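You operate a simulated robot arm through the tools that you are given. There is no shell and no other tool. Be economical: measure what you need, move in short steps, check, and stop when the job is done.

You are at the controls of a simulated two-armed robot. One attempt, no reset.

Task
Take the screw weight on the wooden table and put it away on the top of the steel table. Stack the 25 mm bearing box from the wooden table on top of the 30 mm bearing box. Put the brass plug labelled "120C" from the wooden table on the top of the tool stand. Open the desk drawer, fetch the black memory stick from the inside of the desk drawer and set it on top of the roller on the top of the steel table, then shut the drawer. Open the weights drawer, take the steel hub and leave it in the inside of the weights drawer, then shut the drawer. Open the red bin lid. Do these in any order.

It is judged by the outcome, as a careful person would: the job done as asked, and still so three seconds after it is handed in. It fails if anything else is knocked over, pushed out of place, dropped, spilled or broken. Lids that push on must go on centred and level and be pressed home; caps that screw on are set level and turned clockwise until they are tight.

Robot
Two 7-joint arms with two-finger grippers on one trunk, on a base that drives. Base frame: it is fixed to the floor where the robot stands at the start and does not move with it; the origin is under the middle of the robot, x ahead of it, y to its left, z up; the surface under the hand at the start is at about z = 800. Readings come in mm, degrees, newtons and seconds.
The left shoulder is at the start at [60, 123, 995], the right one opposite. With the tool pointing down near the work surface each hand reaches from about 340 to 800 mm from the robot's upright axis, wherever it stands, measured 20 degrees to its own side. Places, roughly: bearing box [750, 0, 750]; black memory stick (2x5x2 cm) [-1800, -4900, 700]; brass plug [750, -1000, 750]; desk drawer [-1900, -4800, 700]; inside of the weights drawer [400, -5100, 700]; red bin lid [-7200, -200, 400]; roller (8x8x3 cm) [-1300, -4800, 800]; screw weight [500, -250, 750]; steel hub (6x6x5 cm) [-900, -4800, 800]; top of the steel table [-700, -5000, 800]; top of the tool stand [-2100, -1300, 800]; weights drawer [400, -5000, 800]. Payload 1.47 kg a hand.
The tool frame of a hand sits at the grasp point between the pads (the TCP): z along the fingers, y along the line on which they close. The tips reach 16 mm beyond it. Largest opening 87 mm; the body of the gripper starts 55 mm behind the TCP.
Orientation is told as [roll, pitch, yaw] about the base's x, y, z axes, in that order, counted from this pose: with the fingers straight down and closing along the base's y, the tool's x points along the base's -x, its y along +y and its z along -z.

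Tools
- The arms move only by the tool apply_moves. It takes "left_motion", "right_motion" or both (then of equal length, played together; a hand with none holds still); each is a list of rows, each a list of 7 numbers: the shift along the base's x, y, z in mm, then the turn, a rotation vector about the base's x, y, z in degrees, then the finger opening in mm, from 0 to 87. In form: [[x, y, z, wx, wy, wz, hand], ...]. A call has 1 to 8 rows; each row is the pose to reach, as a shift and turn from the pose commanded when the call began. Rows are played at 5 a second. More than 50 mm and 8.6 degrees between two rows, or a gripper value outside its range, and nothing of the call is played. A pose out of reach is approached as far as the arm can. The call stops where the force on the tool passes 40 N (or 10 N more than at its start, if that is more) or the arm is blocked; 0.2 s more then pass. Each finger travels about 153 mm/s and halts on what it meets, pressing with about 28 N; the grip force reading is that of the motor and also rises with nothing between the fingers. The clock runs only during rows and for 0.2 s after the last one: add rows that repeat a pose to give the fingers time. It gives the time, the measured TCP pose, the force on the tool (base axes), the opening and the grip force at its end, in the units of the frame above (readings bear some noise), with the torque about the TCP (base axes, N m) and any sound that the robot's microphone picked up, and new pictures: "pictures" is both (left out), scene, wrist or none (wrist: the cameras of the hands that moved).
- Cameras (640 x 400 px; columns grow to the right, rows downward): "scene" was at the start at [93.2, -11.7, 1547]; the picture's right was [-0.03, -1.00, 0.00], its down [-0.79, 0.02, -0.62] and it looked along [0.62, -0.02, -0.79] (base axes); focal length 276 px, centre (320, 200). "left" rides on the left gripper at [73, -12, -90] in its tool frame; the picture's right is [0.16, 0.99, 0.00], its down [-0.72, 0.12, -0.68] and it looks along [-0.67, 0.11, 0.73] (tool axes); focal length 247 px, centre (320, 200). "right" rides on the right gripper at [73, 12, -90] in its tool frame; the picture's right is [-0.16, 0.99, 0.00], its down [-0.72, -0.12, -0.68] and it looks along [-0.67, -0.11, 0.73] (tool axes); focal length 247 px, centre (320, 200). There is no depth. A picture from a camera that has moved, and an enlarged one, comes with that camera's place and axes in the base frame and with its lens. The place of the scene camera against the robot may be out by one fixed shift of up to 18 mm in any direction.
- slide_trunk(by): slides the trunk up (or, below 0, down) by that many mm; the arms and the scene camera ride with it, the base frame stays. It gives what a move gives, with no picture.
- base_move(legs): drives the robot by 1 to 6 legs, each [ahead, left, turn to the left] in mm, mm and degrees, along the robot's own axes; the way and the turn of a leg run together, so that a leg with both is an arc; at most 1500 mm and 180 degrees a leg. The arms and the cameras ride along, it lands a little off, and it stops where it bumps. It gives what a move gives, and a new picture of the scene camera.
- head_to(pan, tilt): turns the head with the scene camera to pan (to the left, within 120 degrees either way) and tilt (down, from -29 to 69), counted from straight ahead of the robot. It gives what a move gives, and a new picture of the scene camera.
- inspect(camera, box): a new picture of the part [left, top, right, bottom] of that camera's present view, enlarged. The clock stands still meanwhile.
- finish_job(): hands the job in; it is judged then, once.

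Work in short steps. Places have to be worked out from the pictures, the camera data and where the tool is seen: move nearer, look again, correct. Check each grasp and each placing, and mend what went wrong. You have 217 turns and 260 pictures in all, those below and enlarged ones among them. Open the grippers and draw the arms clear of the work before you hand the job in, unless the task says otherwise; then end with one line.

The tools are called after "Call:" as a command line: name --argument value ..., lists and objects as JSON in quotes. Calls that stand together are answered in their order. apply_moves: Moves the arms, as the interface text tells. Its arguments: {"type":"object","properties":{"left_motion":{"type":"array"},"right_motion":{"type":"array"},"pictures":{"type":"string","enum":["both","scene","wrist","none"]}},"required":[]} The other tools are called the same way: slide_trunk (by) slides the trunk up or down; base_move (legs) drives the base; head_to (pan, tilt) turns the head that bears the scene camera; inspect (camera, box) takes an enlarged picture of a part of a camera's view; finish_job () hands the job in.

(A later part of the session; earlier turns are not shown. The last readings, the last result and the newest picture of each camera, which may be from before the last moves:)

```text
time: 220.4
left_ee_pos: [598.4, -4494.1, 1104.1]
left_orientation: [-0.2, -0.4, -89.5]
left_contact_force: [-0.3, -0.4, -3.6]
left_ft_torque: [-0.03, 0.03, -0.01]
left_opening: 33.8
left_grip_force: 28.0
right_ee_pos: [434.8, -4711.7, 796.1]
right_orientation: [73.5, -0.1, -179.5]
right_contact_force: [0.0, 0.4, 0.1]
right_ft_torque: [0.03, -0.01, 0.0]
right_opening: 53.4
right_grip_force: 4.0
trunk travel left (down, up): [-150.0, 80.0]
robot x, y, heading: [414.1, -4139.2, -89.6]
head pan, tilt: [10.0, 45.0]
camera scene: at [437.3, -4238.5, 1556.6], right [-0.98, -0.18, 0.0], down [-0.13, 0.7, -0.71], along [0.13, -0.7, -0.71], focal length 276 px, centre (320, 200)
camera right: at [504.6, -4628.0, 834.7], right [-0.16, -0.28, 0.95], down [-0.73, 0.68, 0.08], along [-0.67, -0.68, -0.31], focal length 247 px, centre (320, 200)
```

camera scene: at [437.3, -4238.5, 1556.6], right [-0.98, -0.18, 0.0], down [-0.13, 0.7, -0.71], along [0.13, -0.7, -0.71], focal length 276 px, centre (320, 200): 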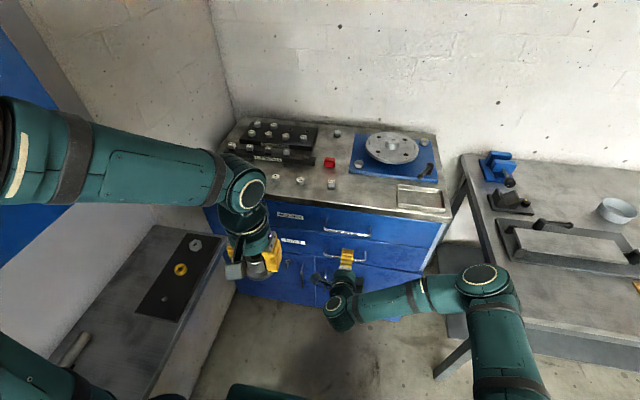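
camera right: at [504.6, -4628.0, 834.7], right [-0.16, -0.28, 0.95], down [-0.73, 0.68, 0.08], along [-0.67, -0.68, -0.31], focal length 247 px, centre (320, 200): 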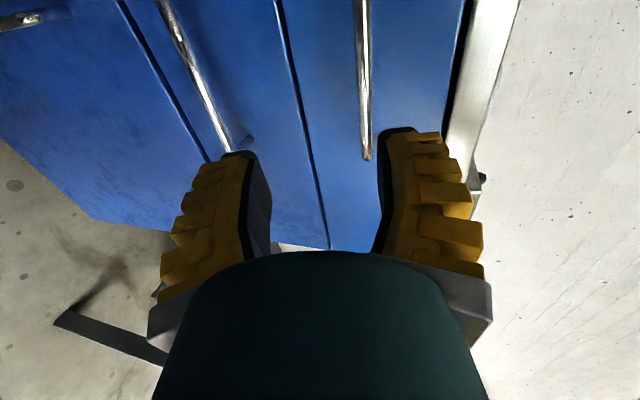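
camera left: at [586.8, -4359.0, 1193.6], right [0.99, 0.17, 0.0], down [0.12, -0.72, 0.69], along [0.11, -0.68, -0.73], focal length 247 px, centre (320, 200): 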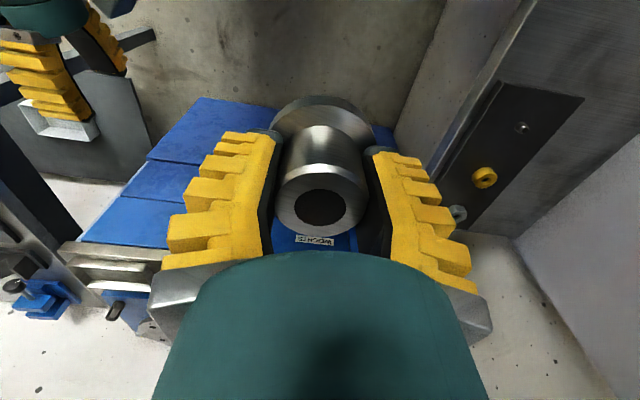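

Bar located at y≈-4838, z≈798.5. I advance and grip it.

Call:
apply_moves --right_motion '[[0, -40, 2, 0, 0, 0, 48], [0, -80, 2, 0, 0, 0, 48], [0, -115, 2, 0, 0, 0, 48], [0, -134, 2, 0, 0, 0, 48], [0, -134, 2, 0, 0, 0, 0], [0, -134, 2, 0, 0, 0, 0], [0, -134, 2, 0, 0, 0, 0]]' --pictures "wrist"

```text
time: 222.0
left_ee_pos: [600.1, -4495.2, 1105.0]
left_orientation: [-0.2, -0.6, -89.6]
left_contact_force: [-0.1, 0.5, -2.6]
left_ft_torque: [0.02, 0.03, -0.04]
left_opening: 33.7
left_grip_force: 27.8
right_ee_pos: [433.1, -4847.5, 796.1]
right_orientation: [73.5, 0.0, -179.4]
right_contact_force: [1.5, -1.0, -4.5]
right_ft_torque: [-0.09, -0.02, 0.03]
right_opening: 0.0
right_grip_force: 28.2
trunk travel left (down, up): [-150.0, 80.0]
robot x, y, heading: [411.9, -4140.4, -89.4]
head pan, tilt: [10.0, 45.0]
camera right: at [505.0, -4763.1, 834.4], right [-0.16, -0.28, 0.95], down [-0.73, 0.68, 0.08], along [-0.67, -0.68, -0.31], focal length 247 px, centre (320, 200)
```

right: 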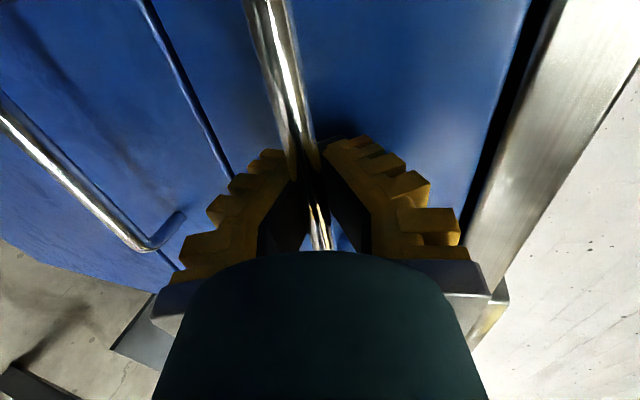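

Gripped well. I pull slowly.

Call:
apply_moves --right_motion '[[0, 8, 0, 0, 0, 0, 0], [0, 20, 0, 0, 0, 0, 0], [0, 34, 0, 0, 0, 0, 0], [0, 48, 0, 0, 0, 0, 0], [0, 62, 0, 0, 0, 0, 0], [0, 76, 0, 0, 0, 0, 0], [0, 90, 0, 0, 0, 0, 0], [0, 104, 0, 0, 0, 0, 0]]' --pictures "wrist"

Call:
apply_moves --right_motion '[[0, 14, 0, 0, 0, 0, 0], [0, 28, 0, 0, 0, 0, 0], [0, 42, 0, 0, 0, 0, 0], [0, 56, 0, 0, 0, 0, 0], [0, 70, 0, 0, 0, 0, 0], [0, 84, 0, 0, 0, 0, 0], [0, 98, 0, 0, 0, 0, 0], [0, 112, 0, 0, 0, 0, 0]]' --pictures "both"

```text
time: 223.8
left_ee_pos: [600.2, -4495.0, 1104.3]
left_orientation: [-0.3, -0.5, -89.5]
left_contact_force: [0.1, -0.3, -2.7]
left_ft_torque: [0.01, 0.01, -0.01]
left_opening: 33.5
left_grip_force: 27.9
right_ee_pos: [432.8, -4741.2, 797.6]
right_orientation: [73.6, 0.0, -179.4]
right_contact_force: [3.0, 0.7, -8.6]
right_ft_torque: [-0.08, 0.01, -0.03]
right_opening: 0.1
right_grip_force: 27.9
trunk travel left (down, up): [-150.0, 80.0]
robot x, y, heading: [410.3, -4141.5, -89.6]
head pan, tilt: [10.0, 45.0]
camera right: at [504.4, -4657.6, 835.0], right [-0.15, -0.28, 0.95], down [-0.73, 0.68, 0.08], along [-0.67, -0.68, -0.31], focal length 247 px, centre (320, 200)
```

right: 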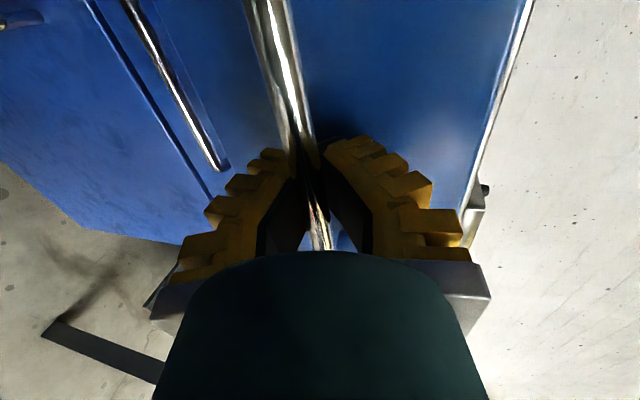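

```text
time: 225.6
left_ee_pos: [600.5, -4495.2, 1103.8]
left_orientation: [-0.3, -0.4, -89.5]
left_contact_force: [-0.4, -0.4, -3.2]
left_ft_torque: [0.01, -0.01, 0.0]
left_opening: 33.7
left_grip_force: 27.8
right_ee_pos: [435.4, -4628.5, 797.6]
right_orientation: [73.4, 0.0, -179.4]
right_contact_force: [-1.8, 0.3, -11.2]
right_ft_torque: [-0.1, 0.05, 0.11]
right_opening: 0.1
right_grip_force: 27.9
trunk travel left (down, up): [-150.0, 80.0]
robot x, y, heading: [415.6, -4140.1, -89.8]
head pan, tilt: [10.0, 45.0]
camera scene: at [437.1, -4239.1, 1556.5], right [-0.98, -0.18, 0.0], down [-0.13, 0.7, -0.71], along [0.13, -0.69, -0.71], focal length 276 px, centre (320, 200)
camera right: at [505.8, -4545.0, 835.7], right [-0.15, -0.28, 0.95], down [-0.73, 0.68, 0.08], along [-0.67, -0.68, -0.31], focal length 247 px, centre (320, 200)
```

scene: 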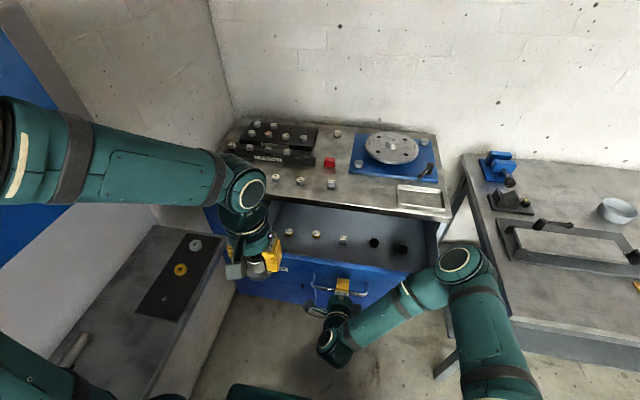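
right: 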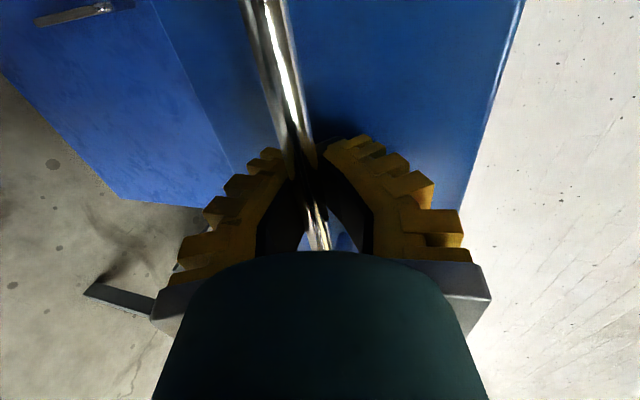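

The drawer is open ~220 mm. I enlarge its inside.

Call:
inspect --camera "scene" --box '[240, 180, 460, 310]'

```text
2.91 times, centred on (350, 245) of scene
camera zoom: at [437.1, -4239.1, 1556.5], right [-0.98, -0.18, 0.0], down [-0.13, 0.7, -0.71], along [0.13, -0.69, -0.71], focal length 802 px, centre (233, 69)
```

zoom: 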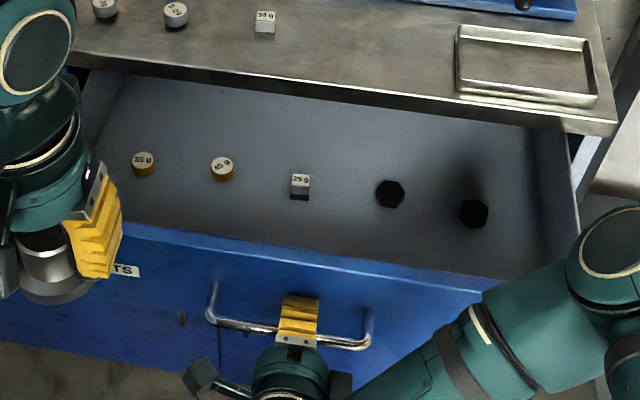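

I pull another 70 mm to open clear floor behind the row of weights.

Call:
apply_moves --right_motion '[[0, 14, 0, 0, 0, 0, 0], [0, 28, 0, 0, 0, 0, 0], [0, 42, 0, 0, 0, 0, 0], [0, 56, 0, 0, 0, 0, 0], [0, 70, 0, 0, 0, 0, 0], [0, 84, 0, 0, 0, 0, 0]]' --pictures "none"

Call:
inspect --camera "scene" --box '[200, 180, 460, 330]'

```text
time: 227.0
left_ee_pos: [600.4, -4495.0, 1103.5]
left_orientation: [-0.1, -0.4, -89.5]
left_contact_force: [0.4, -0.2, -3.3]
left_ft_torque: [0.0, 0.02, 0.01]
left_opening: 33.2
left_grip_force: 28.0
right_ee_pos: [434.6, -4545.3, 798.2]
right_orientation: [73.6, -0.2, -179.7]
right_contact_force: [-1.6, 0.9, -11.4]
right_ft_torque: [-0.14, 0.01, 0.02]
right_opening: 0.2
right_grip_force: 28.2
trunk travel left (down, up): [-150.0, 80.0]
robot x, y, heading: [411.7, -4135.3, -89.5]
head pan, tilt: [10.0, 45.0]
```

```text
2.46 times, centred on (330, 255) of scene
camera zoom: at [437.6, -4238.9, 1556.5], right [-0.98, -0.18, 0.0], down [-0.13, 0.7, -0.71], along [0.13, -0.7, -0.71], focal length 678 px, centre (295, 65)
```

zoom: 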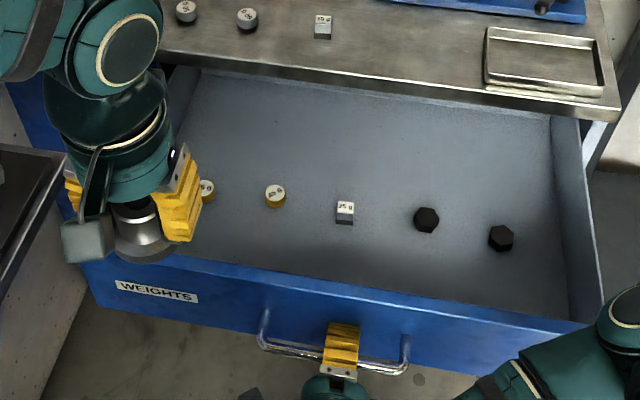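

There's free floor between the row of weights and the drawer front. I bring the hub above ≈ [545, -4675].

Call:
apply_moves --left_motion '[[-10, -35, -10, 0, 0, 0, 20], [-20, -75, -20, 0, 0, 0, 20], [-35, -115, -40, 0, 0, 0, 20], [-50, -150, -65, 0, 0, 0, 20], [-55, -178, -100, 0, 0, 0, 20], [-55, -178, -140, 0, 0, 0, 20], [-55, -178, -160, 0, 0, 0, 20]]' --pictures "both"

Call:
inspect --camera "scene" --box '[200, 150, 460, 310]'

```text
time: 228.6
left_ee_pos: [543.9, -4674.7, 943.3]
left_orientation: [-0.2, -0.4, -89.5]
left_contact_force: [0.7, 0.2, -3.6]
left_ft_torque: [0.01, 0.0, 0.01]
left_opening: 33.7
left_grip_force: 28.1
right_ee_pos: [434.3, -4546.8, 797.8]
right_orientation: [73.5, 0.0, -179.4]
right_contact_force: [-0.4, -1.5, -11.9]
right_ft_torque: [-0.16, -0.01, 0.04]
right_opening: 0.1
right_grip_force: 27.6
trunk travel left (down, up): [-150.0, 80.0]
robot x, y, heading: [414.5, -4139.4, -89.4]
head pan, tilt: [10.0, 45.0]
camera scene: at [437.2, -4239.6, 1556.5], right [-0.98, -0.18, 0.0], down [-0.13, 0.7, -0.71], along [0.13, -0.69, -0.71], focal length 276 px, centre (320, 200)
camera left: at [532.5, -4600.6, 1032.6], right [0.99, 0.17, 0.0], down [0.12, -0.72, 0.69], along [0.11, -0.68, -0.73], focal length 247 px, centre (320, 200)
```

scene: 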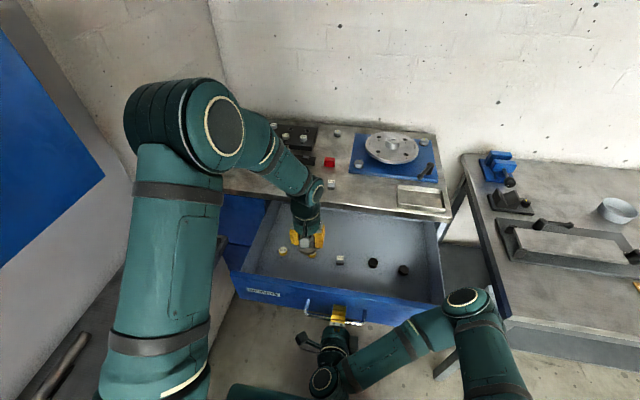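
left: 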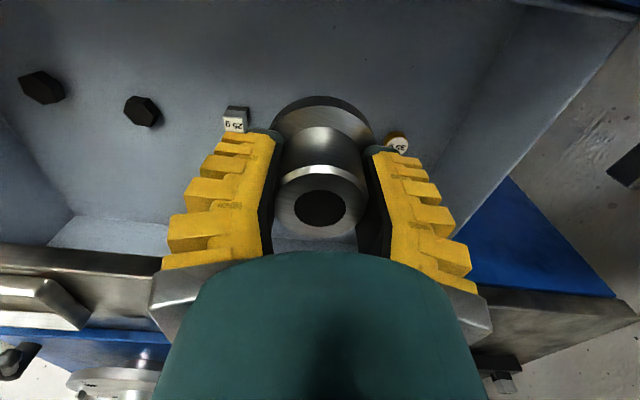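

```text
2.46 times, centred on (330, 230) of scene
camera zoom: at [437.2, -4239.6, 1556.5], right [-0.98, -0.18, 0.0], down [-0.13, 0.7, -0.71], along [0.13, -0.69, -0.71], focal length 678 px, centre (295, 126)
```

zoom: 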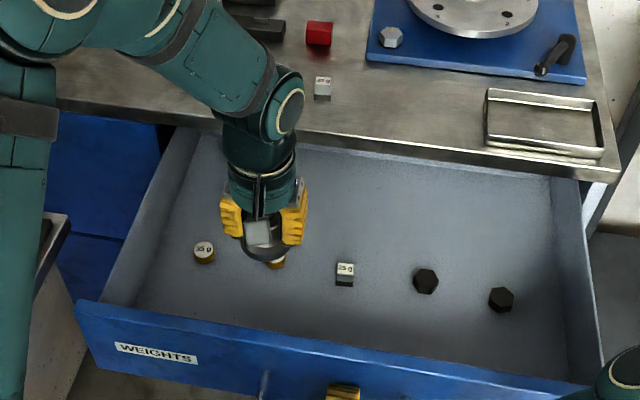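

Positions look clear (weights' row at y≈-4750). I lower the hub stepwise.

Call:
apply_moves --left_motion '[[0, 5, -30, 0, 0, 0, 20], [0, 7, -70, 0, 0, 0, 20], [0, 7, -110, 0, 0, 0, 20], [0, 7, -125, 0, 0, 0, 20], [0, 7, -125, 0, 0, 0, 20]]' --pictures "wrist"

```text
time: 229.8
left_ee_pos: [545.0, -4666.3, 819.5]
left_orientation: [-0.2, -0.5, -89.5]
left_contact_force: [1.0, -0.1, -3.7]
left_ft_torque: [0.01, -0.02, 0.02]
left_opening: 33.3
left_grip_force: 28.2
right_ee_pos: [434.4, -4545.1, 799.7]
right_orientation: [73.5, 0.0, -179.5]
right_contact_force: [-0.2, -1.0, -11.1]
right_ft_torque: [-0.17, -0.01, 0.01]
right_opening: 0.1
right_grip_force: 28.2
trunk travel left (down, up): [-150.0, 80.0]
robot x, y, heading: [413.3, -4138.8, -89.8]
head pan, tilt: [10.0, 45.0]
camera left: at [531.7, -4593.0, 908.8], right [0.99, 0.17, 0.0], down [0.12, -0.72, 0.69], along [0.11, -0.68, -0.73], focal length 247 px, centre (320, 200)
```

left: 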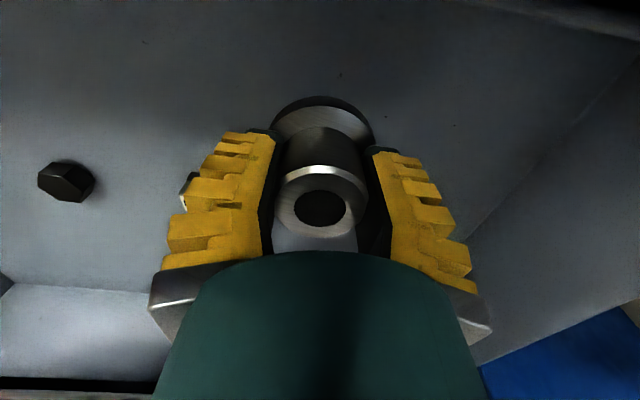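

Still above the floor; I continue lowering in small steps until contact.

Call:
apply_moves --left_motion '[[0, 0, -8, 0, 0, 0, 20], [0, 0, -16, 0, 0, 0, 20], [0, 0, -23, 0, 0, 0, 20], [0, 0, -29, 0, 0, 0, 20], [0, 0, -34, 0, 0, 0, 20], [0, 0, -39, 0, 0, 0, 20], [0, 0, -44, 0, 0, 0, 20], [0, 0, -48, 0, 0, 0, 20]]' --pictures "none"

```text
time: 231.2
left_ee_pos: [544.4, -4666.6, 785.2]
left_orientation: [-0.1, -0.4, -89.5]
left_contact_force: [1.1, 1.2, 16.2]
left_ft_torque: [1.69, 0.17, -0.11]
left_opening: 33.3
left_grip_force: 27.7
right_ee_pos: [434.9, -4546.2, 797.4]
right_orientation: [73.4, -0.2, -179.5]
right_contact_force: [0.3, 0.0, -6.3]
right_ft_torque: [-0.11, 0.01, -0.01]
right_opening: 0.0
right_grip_force: 27.5
trunk travel left (down, up): [-150.0, 80.0]
robot x, y, heading: [413.1, -4139.4, -89.3]
head pan, tilt: [10.0, 45.0]
stopped in row 6 (left hand): the force on the tool passed its limit at 52 N (the readings are from after the stop); the commanded pose is now the measured one
```

The torque shows the camera bracket meeting the drawer front. I rise and shift deeper, to ≈ [506, -4708], between two weights.

Call:
apply_moves --left_motion '[[0, 0, 20, 0, 0, 0, 20], [0, 0, 40, 0, 0, 0, 20], [-15, -20, 45, 0, 0, 0, 20], [-38, -42, 45, 0, 0, 0, 20], [-38, -42, 45, 0, 0, 0, 20]]' --pictures "wrist"

Call:
inspect --camera "scene" --box '[220, 180, 440, 310]'

```text
time: 232.4
left_ee_pos: [506.3, -4708.4, 829.4]
left_orientation: [-0.1, -0.4, -89.5]
left_contact_force: [1.1, -0.1, -2.8]
left_ft_torque: [0.0, 0.0, 0.01]
left_opening: 33.5
left_grip_force: 28.1
right_ee_pos: [435.4, -4546.1, 797.7]
right_orientation: [73.5, -0.1, -179.5]
right_contact_force: [-0.1, -0.7, -6.3]
right_ft_torque: [-0.11, -0.05, -0.13]
right_opening: 0.0
right_grip_force: 28.3
trunk travel left (down, up): [-150.0, 80.0]
robot x, y, heading: [414.6, -4138.4, -89.5]
head pan, tilt: [10.0, 45.0]
camera left: at [493.6, -4634.9, 918.9], right [0.99, 0.17, 0.0], down [0.12, -0.72, 0.69], along [0.11, -0.68, -0.73], focal length 247 px, centre (320, 200)
```

left: 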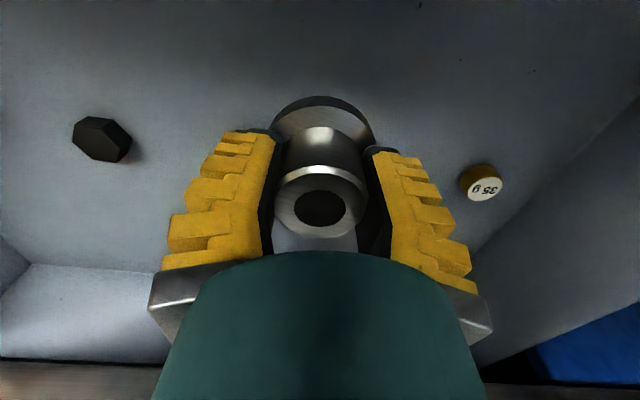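

```text
2.91 times, centred on (330, 245) of scene
camera zoom: at [437.3, -4239.2, 1556.5], right [-0.98, -0.18, 0.0], down [-0.13, 0.7, -0.71], along [0.13, -0.69, -0.71], focal length 802 px, centre (291, 69)
```

zoom: 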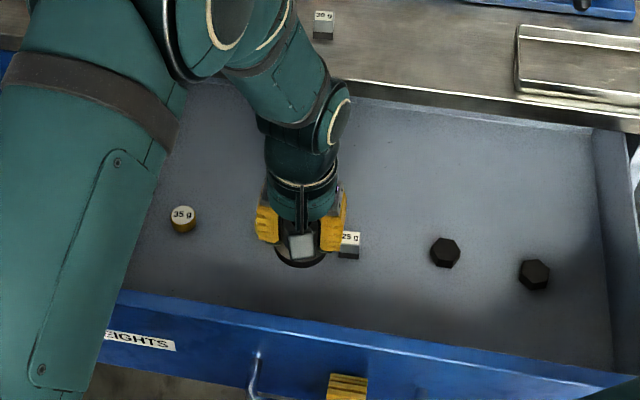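

Clear between weights; floor ≈ 735, so I expect contact near z≈773. I lower.

Call:
apply_moves --left_motion '[[0, 0, -25, 0, 0, 0, 20], [0, 0, -42, 0, 0, 0, 20], [0, 0, -48, 0, 0, 0, 20], [0, 0, -52, 0, 0, 0, 20], [0, 0, -56, 0, 0, 0, 20], [0, 0, -60, 0, 0, 0, 20]]' --pictures "wrist"

```text
time: 233.8
left_ee_pos: [507.0, -4708.9, 768.9]
left_orientation: [0.0, -0.4, -89.5]
left_contact_force: [-0.1, 0.4, -3.3]
left_ft_torque: [-0.03, 0.01, 0.03]
left_opening: 33.5
left_grip_force: 27.8
right_ee_pos: [435.4, -4545.2, 797.6]
right_orientation: [73.4, -0.1, -179.5]
right_contact_force: [-1.9, -0.5, -7.3]
right_ft_torque: [-0.11, -0.04, -0.01]
right_opening: 0.2
right_grip_force: 27.9
trunk travel left (down, up): [-150.0, 80.0]
robot x, y, heading: [413.7, -4141.8, -89.7]
head pan, tilt: [10.0, 45.0]
camera left: at [494.4, -4635.1, 858.5], right [0.99, 0.17, 0.0], down [0.12, -0.72, 0.69], along [0.11, -0.68, -0.73], focal length 247 px, centre (320, 200)
```

left: 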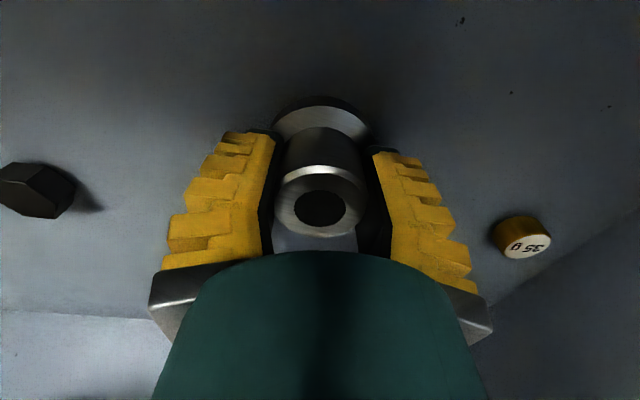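

No contact yet; I continue in small steps.

Call:
apply_moves --left_motion '[[0, 0, -4, 0, 0, 0, 20], [0, 0, -8, 0, 0, 0, 20], [0, 0, -12, 0, 0, 0, 20], [0, 0, -16, 0, 0, 0, 20], [0, 0, -20, 0, 0, 0, 20], [0, 0, -24, 0, 0, 0, 20], [0, 0, -28, 0, 0, 0, 20], [0, 0, -32, 0, 0, 0, 20]]' --pictures "wrist"

```text
time: 234.5
left_ee_pos: [508.1, -4709.4, 765.1]
left_orientation: [-0.1, -0.7, -89.4]
left_contact_force: [1.5, 4.6, 17.5]
left_ft_torque: [0.28, -0.08, -0.01]
left_opening: 35.0
left_grip_force: 27.6
right_ee_pos: [435.3, -4547.0, 797.3]
right_orientation: [73.5, -0.2, -179.5]
right_contact_force: [1.6, -3.4, -7.5]
right_ft_torque: [-0.1, -0.04, 0.02]
right_opening: 0.1
right_grip_force: 27.5
trunk travel left (down, up): [-150.0, 80.0]
robot x, y, heading: [412.7, -4139.6, -89.6]
head pan, tilt: [10.0, 45.0]
stopped in row 3 (left hand): the force on the tool passed its limit at 45 N (the readings are from after the stop); the commanded pose is now the measured one
camera left: at [494.5, -4636.2, 854.3], right [0.99, 0.17, 0.0], down [0.12, -0.71, 0.69], along [0.11, -0.68, -0.73], focal length 247 px, centre (320, 200)
```

left: 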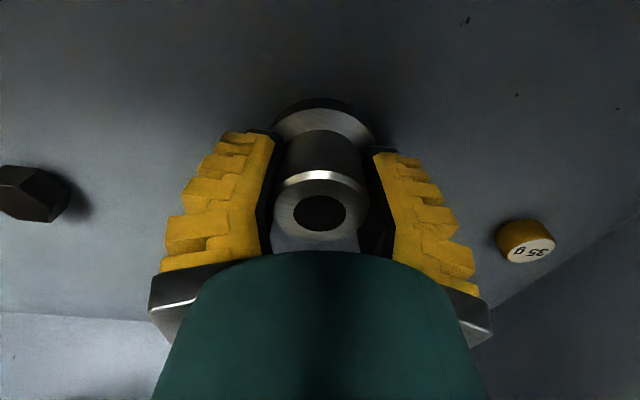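

The hub is on the drawer floor. I release with a small opening and rise straight up.

Call:
apply_moves --left_motion '[[0, 0, 1, 0, 0, 0, 38], [0, 0, 1, 0, 0, 0, 46], [0, 0, 1, 0, 0, 0, 46], [0, 0, 20, 0, 0, 0, 46], [0, 0, 55, 0, 0, 0, 46], [0, 0, 100, 0, 0, 0, 46], [0, 0, 145, 0, 0, 0, 46], [0, 10, 190, 0, 0, 0, 46]]' --pictures "wrist"

```text
time: 236.3
left_ee_pos: [508.4, -4700.1, 952.7]
left_orientation: [-0.1, -0.5, -89.5]
left_contact_force: [0.2, 0.3, 0.7]
left_ft_torque: [0.01, 0.0, -0.01]
left_opening: 51.4
left_grip_force: 3.6
right_ee_pos: [434.4, -4546.8, 798.9]
right_orientation: [73.5, -0.2, -179.4]
right_contact_force: [0.8, 0.3, -4.8]
right_ft_torque: [-0.09, -0.02, 0.0]
right_opening: 0.4
right_grip_force: 28.0
trunk travel left (down, up): [-150.0, 80.0]
robot x, y, heading: [412.9, -4137.7, -89.7]
head pan, tilt: [10.0, 45.0]
camera left: at [495.7, -4626.5, 1041.0], right [0.99, 0.17, 0.0], down [0.12, -0.72, 0.69], along [0.11, -0.68, -0.73], focal length 247 px, centre (320, 200)
```

left: 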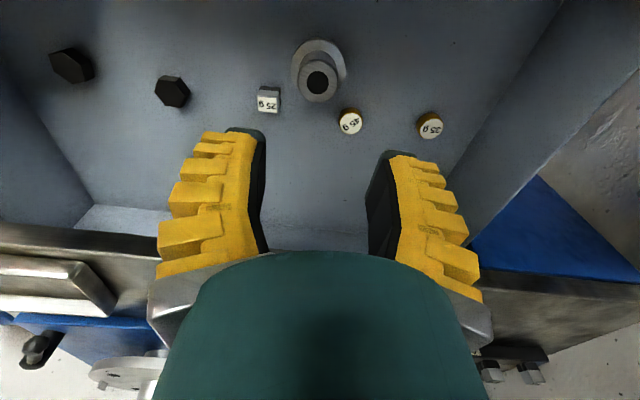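

Hub stands inside, weights untouched. I retract the left hand and push the drawer shut.

Call:
apply_moves --left_motion '[[5, 25, 20, 0, 0, 0, 46], [10, 50, 40, 0, 0, 0, 46], [15, 80, 60, 0, 0, 0, 46], [20, 110, 80, 0, 0, 0, 46], [25, 140, 100, 0, 0, 0, 46], [30, 170, 120, 0, 0, 0, 46], [35, 200, 140, 0, 0, 0, 46], [40, 210, 145, 0, 0, 0, 46]]' --right_motion '[[0, 0, 0, 0, 0, 0, 0], [0, 0, 0, 0, 0, 0, 0], [0, -15, 0, 0, 0, 0, 0], [0, -35, 0, 0, 0, 0, 0], [0, -55, 0, 0, 0, 0, 0], [0, -75, 0, 0, 0, 0, 0], [0, -95, 0, 0, 0, 0, 0], [0, -115, 0, 0, 0, 0, 0]]' --pictures "none"

Call:
apply_moves --right_motion '[[0, -25, 0, 0, 0, 0, 0], [0, -50, 0, 0, 0, 0, 0], [0, -75, 0, 0, 0, 0, 0], [0, -100, 0, 0, 0, 0, 0], [0, -125, 0, 0, 0, 0, 0], [0, -150, 0, 0, 0, 0, 0], [0, -170, 0, 0, 0, 0, 0], [0, -187, 0, 0, 0, 0, 0]]' --pictures "both"

```text
time: 238.1
left_ee_pos: [548.0, -4490.8, 1097.4]
left_orientation: [-0.1, -0.5, -89.4]
left_contact_force: [-0.1, -0.2, 0.0]
left_ft_torque: [0.01, 0.0, -0.03]
left_opening: 51.4
left_grip_force: 3.5
right_ee_pos: [434.4, -4662.9, 798.4]
right_orientation: [73.5, -0.1, -179.6]
right_contact_force: [2.4, -1.3, -6.2]
right_ft_torque: [-0.15, -0.08, -0.06]
right_opening: 0.1
right_grip_force: 28.2
trunk travel left (down, up): [-150.0, 80.0]
robot x, y, heading: [416.3, -4142.5, -89.4]
head pan, tilt: [10.0, 45.0]
```

```text
time: 239.9
left_ee_pos: [548.5, -4492.8, 1098.3]
left_orientation: [-0.1, -0.5, -89.5]
left_contact_force: [0.5, 0.5, -0.3]
left_ft_torque: [0.0, 0.0, -0.02]
left_opening: 51.6
left_grip_force: 3.9
right_ee_pos: [434.5, -4852.2, 797.9]
right_orientation: [73.5, -0.1, -179.7]
right_contact_force: [-2.4, -2.3, -7.0]
right_ft_torque: [-0.14, -0.06, 0.01]
right_opening: 0.1
right_grip_force: 28.9
trunk travel left (down, up): [-150.0, 80.0]
robot x, y, heading: [414.4, -4139.4, -89.6]
head pan, tilt: [10.0, 45.0]
camera scene: at [437.4, -4240.1, 1556.5], right [-0.98, -0.18, 0.0], down [-0.13, 0.7, -0.71], along [0.13, -0.69, -0.71], focal length 276 px, centre (320, 200)
camera right: at [505.5, -4767.7, 835.0], right [-0.15, -0.28, 0.95], down [-0.73, 0.68, 0.08], along [-0.67, -0.68, -0.31], focal length 247 px, centre (320, 200)
```

scene: 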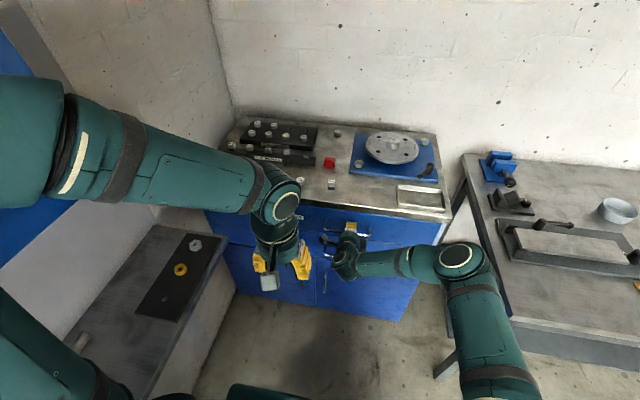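
right: 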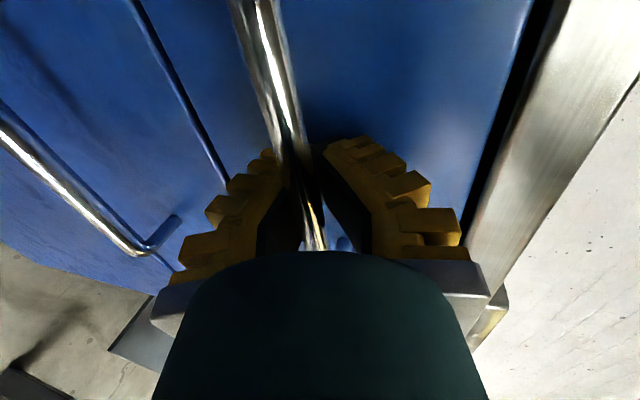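

I push on until it is blocked.

Call:
apply_moves --right_motion '[[0, -4, 0, 0, 0, 0, 0], [0, -8, 0, 0, 0, 0, 0], [0, -12, 0, 0, 0, 0, 0], [0, -16, 0, 0, 0, 0, 0]]' --pictures "none"

```text
time: 240.7
left_ee_pos: [548.8, -4487.7, 1098.6]
left_orientation: [-0.1, -0.7, -89.5]
left_contact_force: [0.8, 0.4, 0.0]
left_ft_torque: [0.0, 0.02, 0.02]
left_opening: 51.3
left_grip_force: 4.2
right_ee_pos: [436.6, -4854.7, 796.0]
right_orientation: [73.0, -0.2, -179.6]
right_contact_force: [-4.3, 16.4, 7.2]
right_ft_torque: [-0.32, 0.02, -0.24]
right_opening: 0.0
right_grip_force: 26.8
trunk travel left (down, up): [-150.0, 80.0]
robot x, y, heading: [416.9, -4135.9, -89.6]
head pan, tilt: [10.0, 45.0]
stopped in row 3 (right hand): the force on the tool passed its limit at 43 N (the readings are from after the stop); the commanded pose is now the measured one
```

Blocked: the drawer is shut. I release the bar and back away, checking.

Call:
apply_moves --right_motion '[[0, 2, 2, 0, 0, 0, 20], [0, 2, 2, 0, 0, 0, 48], [0, 2, 2, 0, 0, 0, 50], [0, 35, 2, 0, 0, 0, 50], [0, 80, 2, 0, 0, 0, 50], [0, 125, 5, 0, 0, 0, 50], [0, 170, 20, 0, 0, 0, 50], [0, 215, 40, 0, 0, 0, 50]]' --pictures "both"

```text
time: 241.2
left_ee_pos: [547.3, -4490.5, 1096.7]
left_orientation: [-0.1, -0.6, -89.5]
left_contact_force: [0.0, 0.8, -1.1]
left_ft_torque: [0.02, 0.0, -0.03]
left_opening: 51.5
left_grip_force: 4.1
right_ee_pos: [436.3, -4847.9, 784.3]
right_orientation: [71.8, -0.2, -179.2]
right_contact_force: [-2.2, 15.6, -14.0]
right_ft_torque: [-0.12, -0.24, -0.23]
right_opening: 46.0
right_grip_force: 0.1
trunk travel left (down, up): [-150.0, 80.0]
robot x, y, heading: [414.7, -4138.2, -89.4]
head pan, tilt: [10.0, 45.0]
stopped in row 2 (right hand): the force on the tool passed its limit at 47 N (the readings are from after the stop); the commanded pose is now the measured one
camera scene: at [436.8, -4237.3, 1556.5], right [-0.98, -0.18, 0.0], down [-0.13, 0.7, -0.71], along [0.13, -0.7, -0.71], focal length 276 px, centre (320, 200)
camera right: at [506.2, -4764.3, 825.4], right [-0.15, -0.31, 0.94], down [-0.73, 0.67, 0.11], along [-0.66, -0.67, -0.33], focal length 247 px, centre (320, 200)
```

scene: 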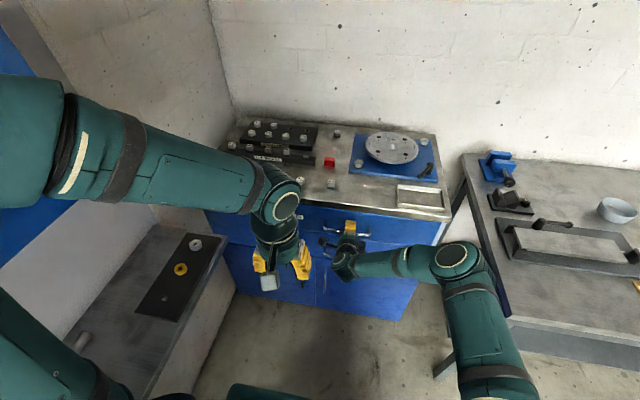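
right: 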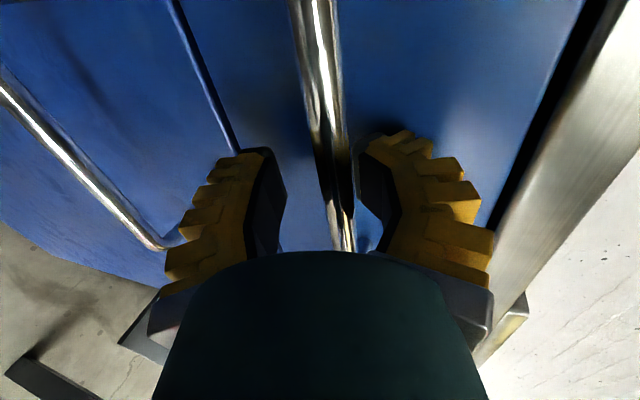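

I recentre upward a little and back straight out.

Call:
apply_moves --right_motion '[[0, 3, 6, 0, 0, 0, 48], [0, 20, 8, 0, 0, 0, 48], [0, 50, 10, 0, 0, 0, 48], [0, 90, 12, 0, 0, 0, 48], [0, 135, 15, 0, 0, 0, 48], [0, 180, 20, 0, 0, 0, 48], [0, 225, 40, 0, 0, 0, 48]]' --pictures "both"

```text
time: 242.8
left_ee_pos: [547.6, -4490.1, 1097.9]
left_orientation: [-0.1, -0.6, -89.5]
left_contact_force: [-0.5, 0.0, -0.5]
left_ft_torque: [-0.05, 0.04, 0.03]
left_opening: 51.4
left_grip_force: 4.3
right_ee_pos: [437.1, -4624.3, 830.3]
right_orientation: [72.1, -0.1, -179.4]
right_contact_force: [0.3, 0.0, -0.8]
right_ft_torque: [0.02, 0.01, 0.01]
right_opening: 53.5
right_grip_force: 4.1
trunk travel left (down, up): [-150.0, 80.0]
robot x, y, heading: [417.4, -4139.1, -89.5]
head pan, tilt: [10.0, 45.0]
camera scene: at [437.3, -4237.0, 1556.6], right [-0.98, -0.18, 0.0], down [-0.13, 0.69, -0.71], along [0.13, -0.7, -0.71], focal length 276 px, centre (320, 200)
camera right: at [507.6, -4540.6, 870.1], right [-0.15, -0.3, 0.94], down [-0.73, 0.67, 0.1], along [-0.67, -0.67, -0.32], focal length 247 px, centre (320, 200)
```

scene: 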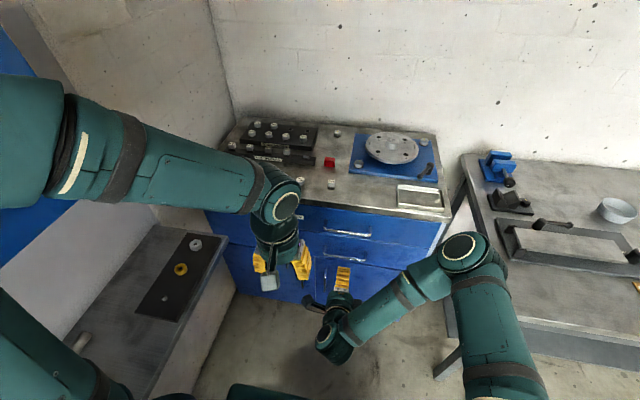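
right: 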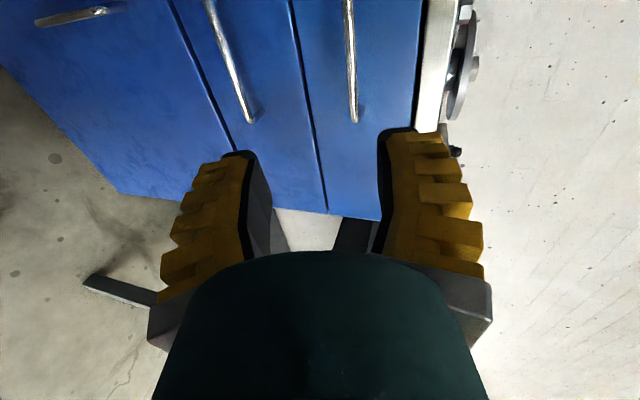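

Both drawers are shut. Last task: the red bin lid near [-7200, -200]. I drive back out along the known clear aisle and turn to face -x.

Call:
base_move --legs '[[-300, 0, 0], [0, -1420, 0], [0, 0, -90], [0, -1500, 0], [0, -1500, 0], [0, -780, 0]]'

Call:
head_to --pan 0 --tilt 15

```text
time: 244.7
left_ee_pos: [541.6, -4243.7, 1096.1]
left_orientation: [-0.1, -0.4, -90.0]
left_contact_force: [-0.9, -0.8, -0.8]
left_ft_torque: [0.04, -0.03, 0.01]
left_opening: 51.5
left_grip_force: 4.0
right_ee_pos: [429.2, -4376.1, 828.5]
right_orientation: [71.8, -0.2, -179.6]
right_contact_force: [0.2, -1.2, -0.8]
right_ft_torque: [-0.03, -0.01, 0.01]
right_opening: 53.4
right_grip_force: 4.2
trunk travel left (down, up): [-150.0, 80.0]
robot x, y, heading: [412.4, -3886.9, -89.9]
head pan, tilt: [10.0, 45.0]
stopped in leg 1: the robot was blocked; the commanded pose is now the measured one
camera scene: at [432.5, -3992.7, 1556.3], right [-0.98, -0.17, 0.0], down [-0.12, 0.7, -0.71], along [0.12, -0.69, -0.71], focal length 276 px, centre (320, 200)
```

scene: 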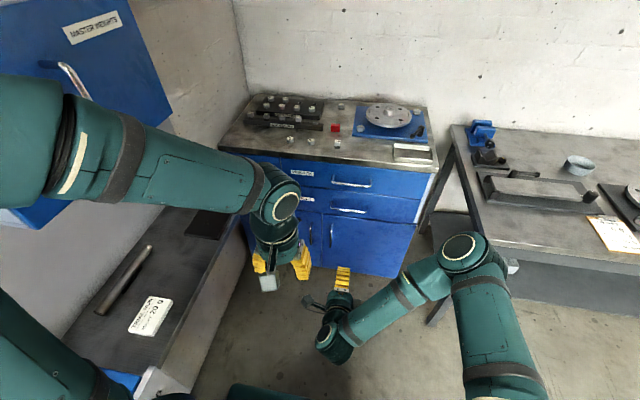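

```text
time: 245.7
left_ee_pos: [542.6, -4241.6, 1099.0]
left_orientation: [-0.2, -0.6, -90.0]
left_contact_force: [-1.3, 0.7, -0.1]
left_ft_torque: [0.01, 0.0, -0.04]
left_opening: 51.7
left_grip_force: 4.3
right_ee_pos: [430.5, -4374.8, 831.1]
right_orientation: [72.1, -0.1, -179.7]
right_contact_force: [0.0, -0.5, -0.3]
right_ft_torque: [0.04, -0.02, -0.03]
right_opening: 53.3
right_grip_force: 4.0
trunk travel left (down, up): [-150.0, 80.0]
robot x, y, heading: [409.9, -3886.8, -90.1]
head pan, tilt: [0.0, 15.0]
camera scene: at [419.0, -4001.8, 1603.3], right [-1.0, 0.0, 0.0], down [0.0, 0.26, -0.97], along [0.0, -0.97, -0.26], focal length 276 px, centre (320, 200)
```

scene: 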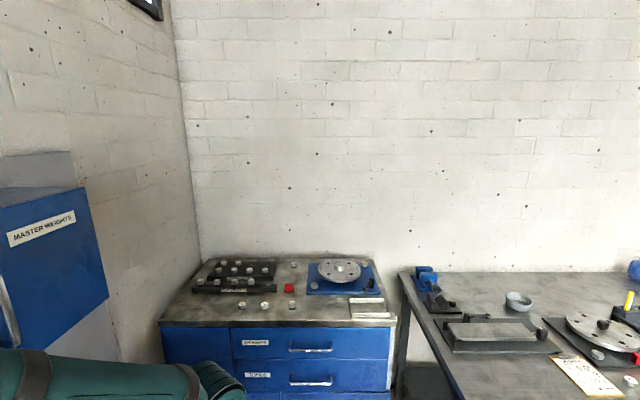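

The base touched the bench behind and stopped. I move 30 mm ahead and then go right along the aisle as planned.

Call:
base_move --legs '[[30, 0, 0], [0, -1420, 0], [0, 0, -90], [0, -1500, 0], [0, -1500, 0], [0, -830, 0]]'

Call:
inspect --camera "scene" --box '[160, 60, 480, 260]'

```text
time: 295.8
left_ee_pos: [-1346.4, -216.5, 1098.1]
left_orientation: [-0.2, -0.6, -180.0]
left_contact_force: [0.3, -0.1, 0.1]
left_ft_torque: [0.0, -0.02, -0.03]
left_opening: 51.7
left_grip_force: 4.0
right_ee_pos: [-1481.1, -105.4, 830.3]
right_orientation: [72.1, -0.1, 90.3]
right_contact_force: [-0.1, 0.8, 0.4]
right_ft_torque: [0.02, 0.02, 0.0]
right_opening: 53.3
right_grip_force: 4.0
trunk travel left (down, up): [-150.0, 80.0]
robot x, y, heading: [-994.9, -82.5, -179.9]
head pan, tilt: [0.0, 15.0]
camera scene: at [-1089.9, -96.5, 1603.4], right [0.0, 1.0, 0.0], down [0.26, 0.0, -0.97], along [-0.97, 0.0, -0.26], focal length 276 px, centre (320, 200)
```

scene: 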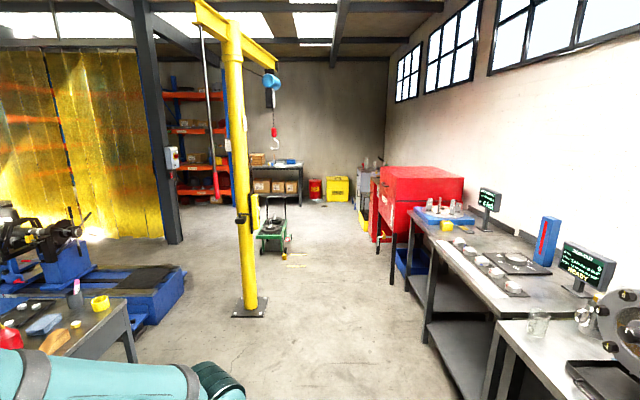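

```text
2.00 times, centred on (320, 160) of scene
camera zoom: at [-1089.9, -96.5, 1603.4], right [0.0, 1.0, 0.0], down [0.26, 0.0, -0.97], along [-0.97, 0.0, -0.26], focal length 551 px, centre (320, 280)
```

zoom: 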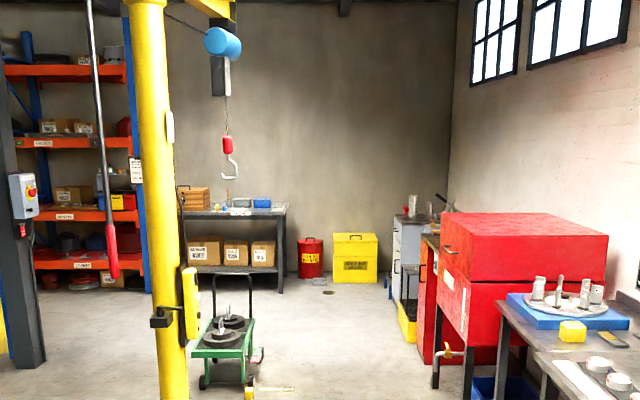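

The red bin stands far ahead beside a yellow box. I drive along y≈+140 to pass between the cart and the red furnace.

Call:
base_move --legs '[[1000, -220, 0], [1500, 0, 0], [1500, 0, 0]]'

Call:
head_to --pan 0 --tilt 25

Call:
inspect --camera "scene" --box '[160, 60, 480, 260]'

```text
time: 315.0
left_ee_pos: [-5308.3, -71.8, 1098.3]
left_orientation: [-0.3, -0.6, -178.3]
left_contact_force: [0.4, -0.3, 0.0]
left_ft_torque: [-0.01, -0.01, -0.01]
left_opening: 51.9
left_grip_force: 3.8
right_ee_pos: [-5444.4, 35.9, 829.6]
right_orientation: [72.0, -0.2, 92.0]
right_contact_force: [0.0, -0.3, -0.4]
right_ft_torque: [0.0, 0.05, 0.01]
right_opening: 53.3
right_grip_force: 3.7
trunk travel left (down, up): [-150.0, 80.0]
robot x, y, heading: [-4959.3, 69.4, -178.3]
head pan, tilt: [0.0, 15.0]
camera scene: at [-5054.1, 56.0, 1603.4], right [-0.03, 1.0, 0.0], down [0.26, 0.01, -0.97], along [-0.97, -0.03, -0.26], focal length 276 px, centre (320, 200)
```

scene: 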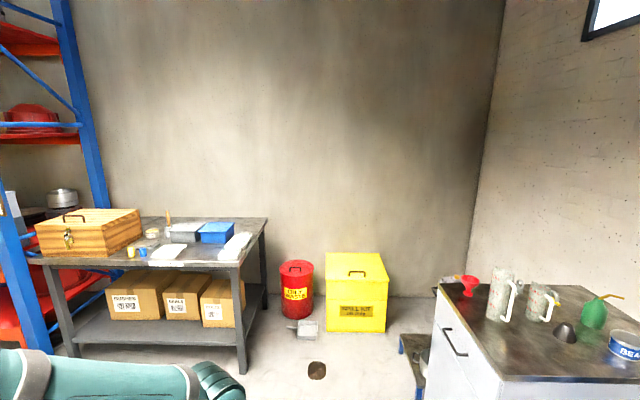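

```text
time: 315.7
left_ee_pos: [-5307.5, -71.8, 1097.2]
left_orientation: [-0.1, -0.6, -178.5]
left_contact_force: [-0.6, 0.1, -0.3]
left_ft_torque: [0.02, -0.02, -0.01]
left_opening: 51.7
left_grip_force: 3.6
right_ee_pos: [-5444.0, 35.9, 831.3]
right_orientation: [72.0, -0.2, 92.0]
right_contact_force: [0.1, -0.2, -0.1]
right_ft_torque: [0.0, -0.01, -0.01]
right_opening: 53.4
right_grip_force: 3.9
trunk travel left (down, up): [-150.0, 80.0]
robot x, y, heading: [-4962.1, 69.0, -178.4]
head pan, tilt: [0.0, 25.0]
camera scene: at [-5052.4, 56.0, 1587.2], right [-0.03, 1.0, 0.0], down [0.42, 0.01, -0.91], along [-0.91, -0.03, -0.42], focal length 276 px, centre (320, 200)
```

scene: 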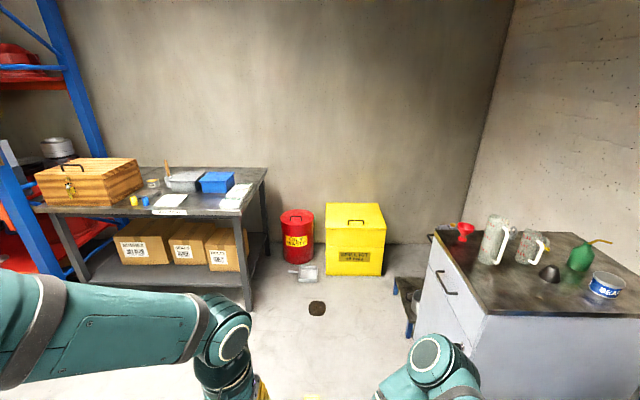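

```text
2.00 times, centred on (320, 160) of scene
camera zoom: at [-5052.4, 56.0, 1587.2], right [-0.03, 1.0, 0.0], down [0.42, 0.01, -0.91], along [-0.91, -0.03, -0.42], focal length 551 px, centre (320, 280)
```

zoom: 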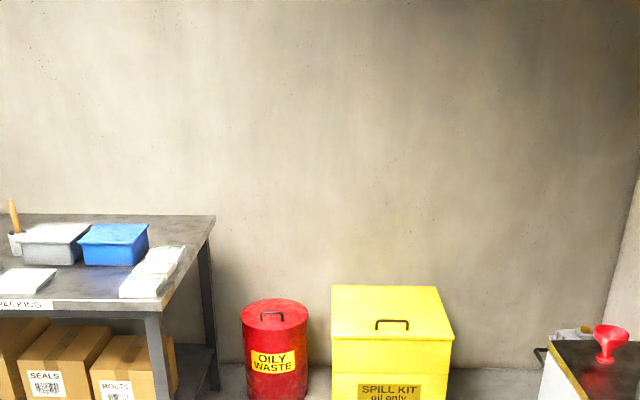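

The bin ("OILY WASTE") has a round lid with a top bar handle. A dustpan lies before it, a table leg is at ≈[-6580,-538]. I drive nearer at y≈-130 and look.

Call:
base_move --legs '[[0, 0, -1.6], [1100, 190, 0]]'

Call:
head_to --pan 0 --tilt 40

Call:
inspect --camera "scene" --box '[200, 80, 440, 230]'

```text
time: 321.8
left_ee_pos: [-6407.4, -250.3, 1098.5]
left_orientation: [-0.3, -0.6, 179.7]
left_contact_force: [-0.2, -0.4, 0.3]
left_ft_torque: [-0.03, -0.03, 0.0]
left_opening: 51.5
left_grip_force: 4.6
right_ee_pos: [-6540.1, -138.2, 829.4]
right_orientation: [71.9, -0.2, 90.0]
right_contact_force: [0.3, 0.6, 0.3]
right_ft_torque: [-0.03, 0.01, 0.0]
right_opening: 53.5
right_grip_force: 4.2
trunk travel left (down, up): [-150.0, 80.0]
robot x, y, heading: [-6056.1, -122.6, 179.5]
head pan, tilt: [0.0, 25.0]
camera scene: at [-6148.8, -130.6, 1587.1], right [0.0, 1.0, 0.0], down [0.42, 0.0, -0.91], along [-0.91, 0.0, -0.42], focal length 276 px, centre (320, 200)
```

scene: 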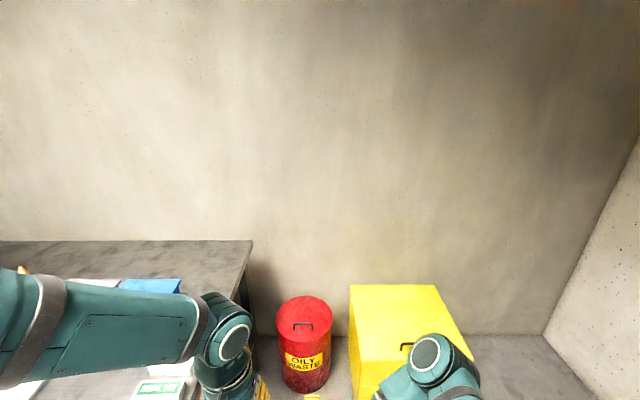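

```text
time: 322.6
left_ee_pos: [-6407.2, -251.0, 1099.3]
left_orientation: [-0.2, -0.6, 179.7]
left_contact_force: [-0.3, 0.6, 0.1]
left_ft_torque: [0.02, -0.02, -0.03]
left_opening: 51.5
left_grip_force: 4.4
right_ee_pos: [-6540.1, -138.2, 829.5]
right_orientation: [72.0, -0.2, 90.0]
right_contact_force: [-0.3, 0.4, -0.8]
right_ft_torque: [-0.01, 0.02, 0.02]
right_opening: 53.5
right_grip_force: 4.3
trunk travel left (down, up): [-150.0, 80.0]
robot x, y, heading: [-6057.7, -123.0, 179.7]
head pan, tilt: [0.0, 40.0]
camera scene: at [-6141.3, -130.6, 1563.9], right [0.0, 1.0, 0.0], down [0.64, 0.0, -0.77], along [-0.77, 0.0, -0.64], focal length 276 px, centre (320, 200)
```

scene: 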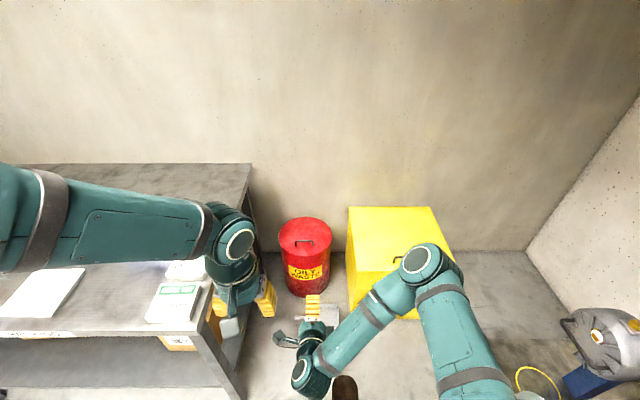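

```text
2.67 times, centred on (320, 155) of scene
camera zoom: at [-6141.3, -130.6, 1563.9], right [0.0, 1.0, 0.0], down [0.64, 0.0, -0.77], along [-0.77, 0.0, -0.64], focal length 735 px, centre (320, 320)
```

zoom: 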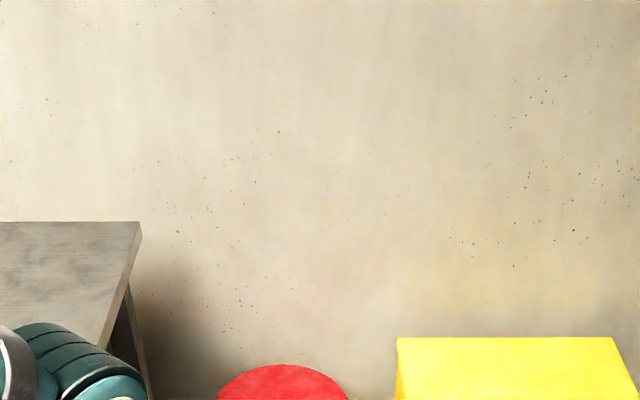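

I enlarge the bin itself.

Call:
inspect --camera "scene" --box '[250, 200, 370, 310]'

```text
3.64 times, centred on (310, 255) of scene
camera zoom: at [-6141.3, -130.6, 1563.9], right [0.0, 1.0, 0.0], down [0.64, 0.0, -0.77], along [-0.77, 0.0, -0.64], focal length 1002 px, centre (356, 0)
```

zoom: 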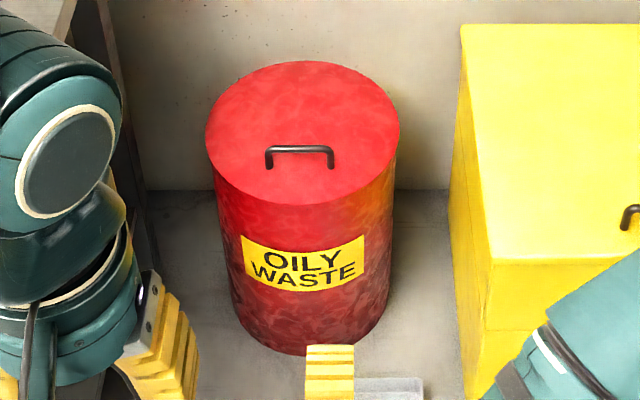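

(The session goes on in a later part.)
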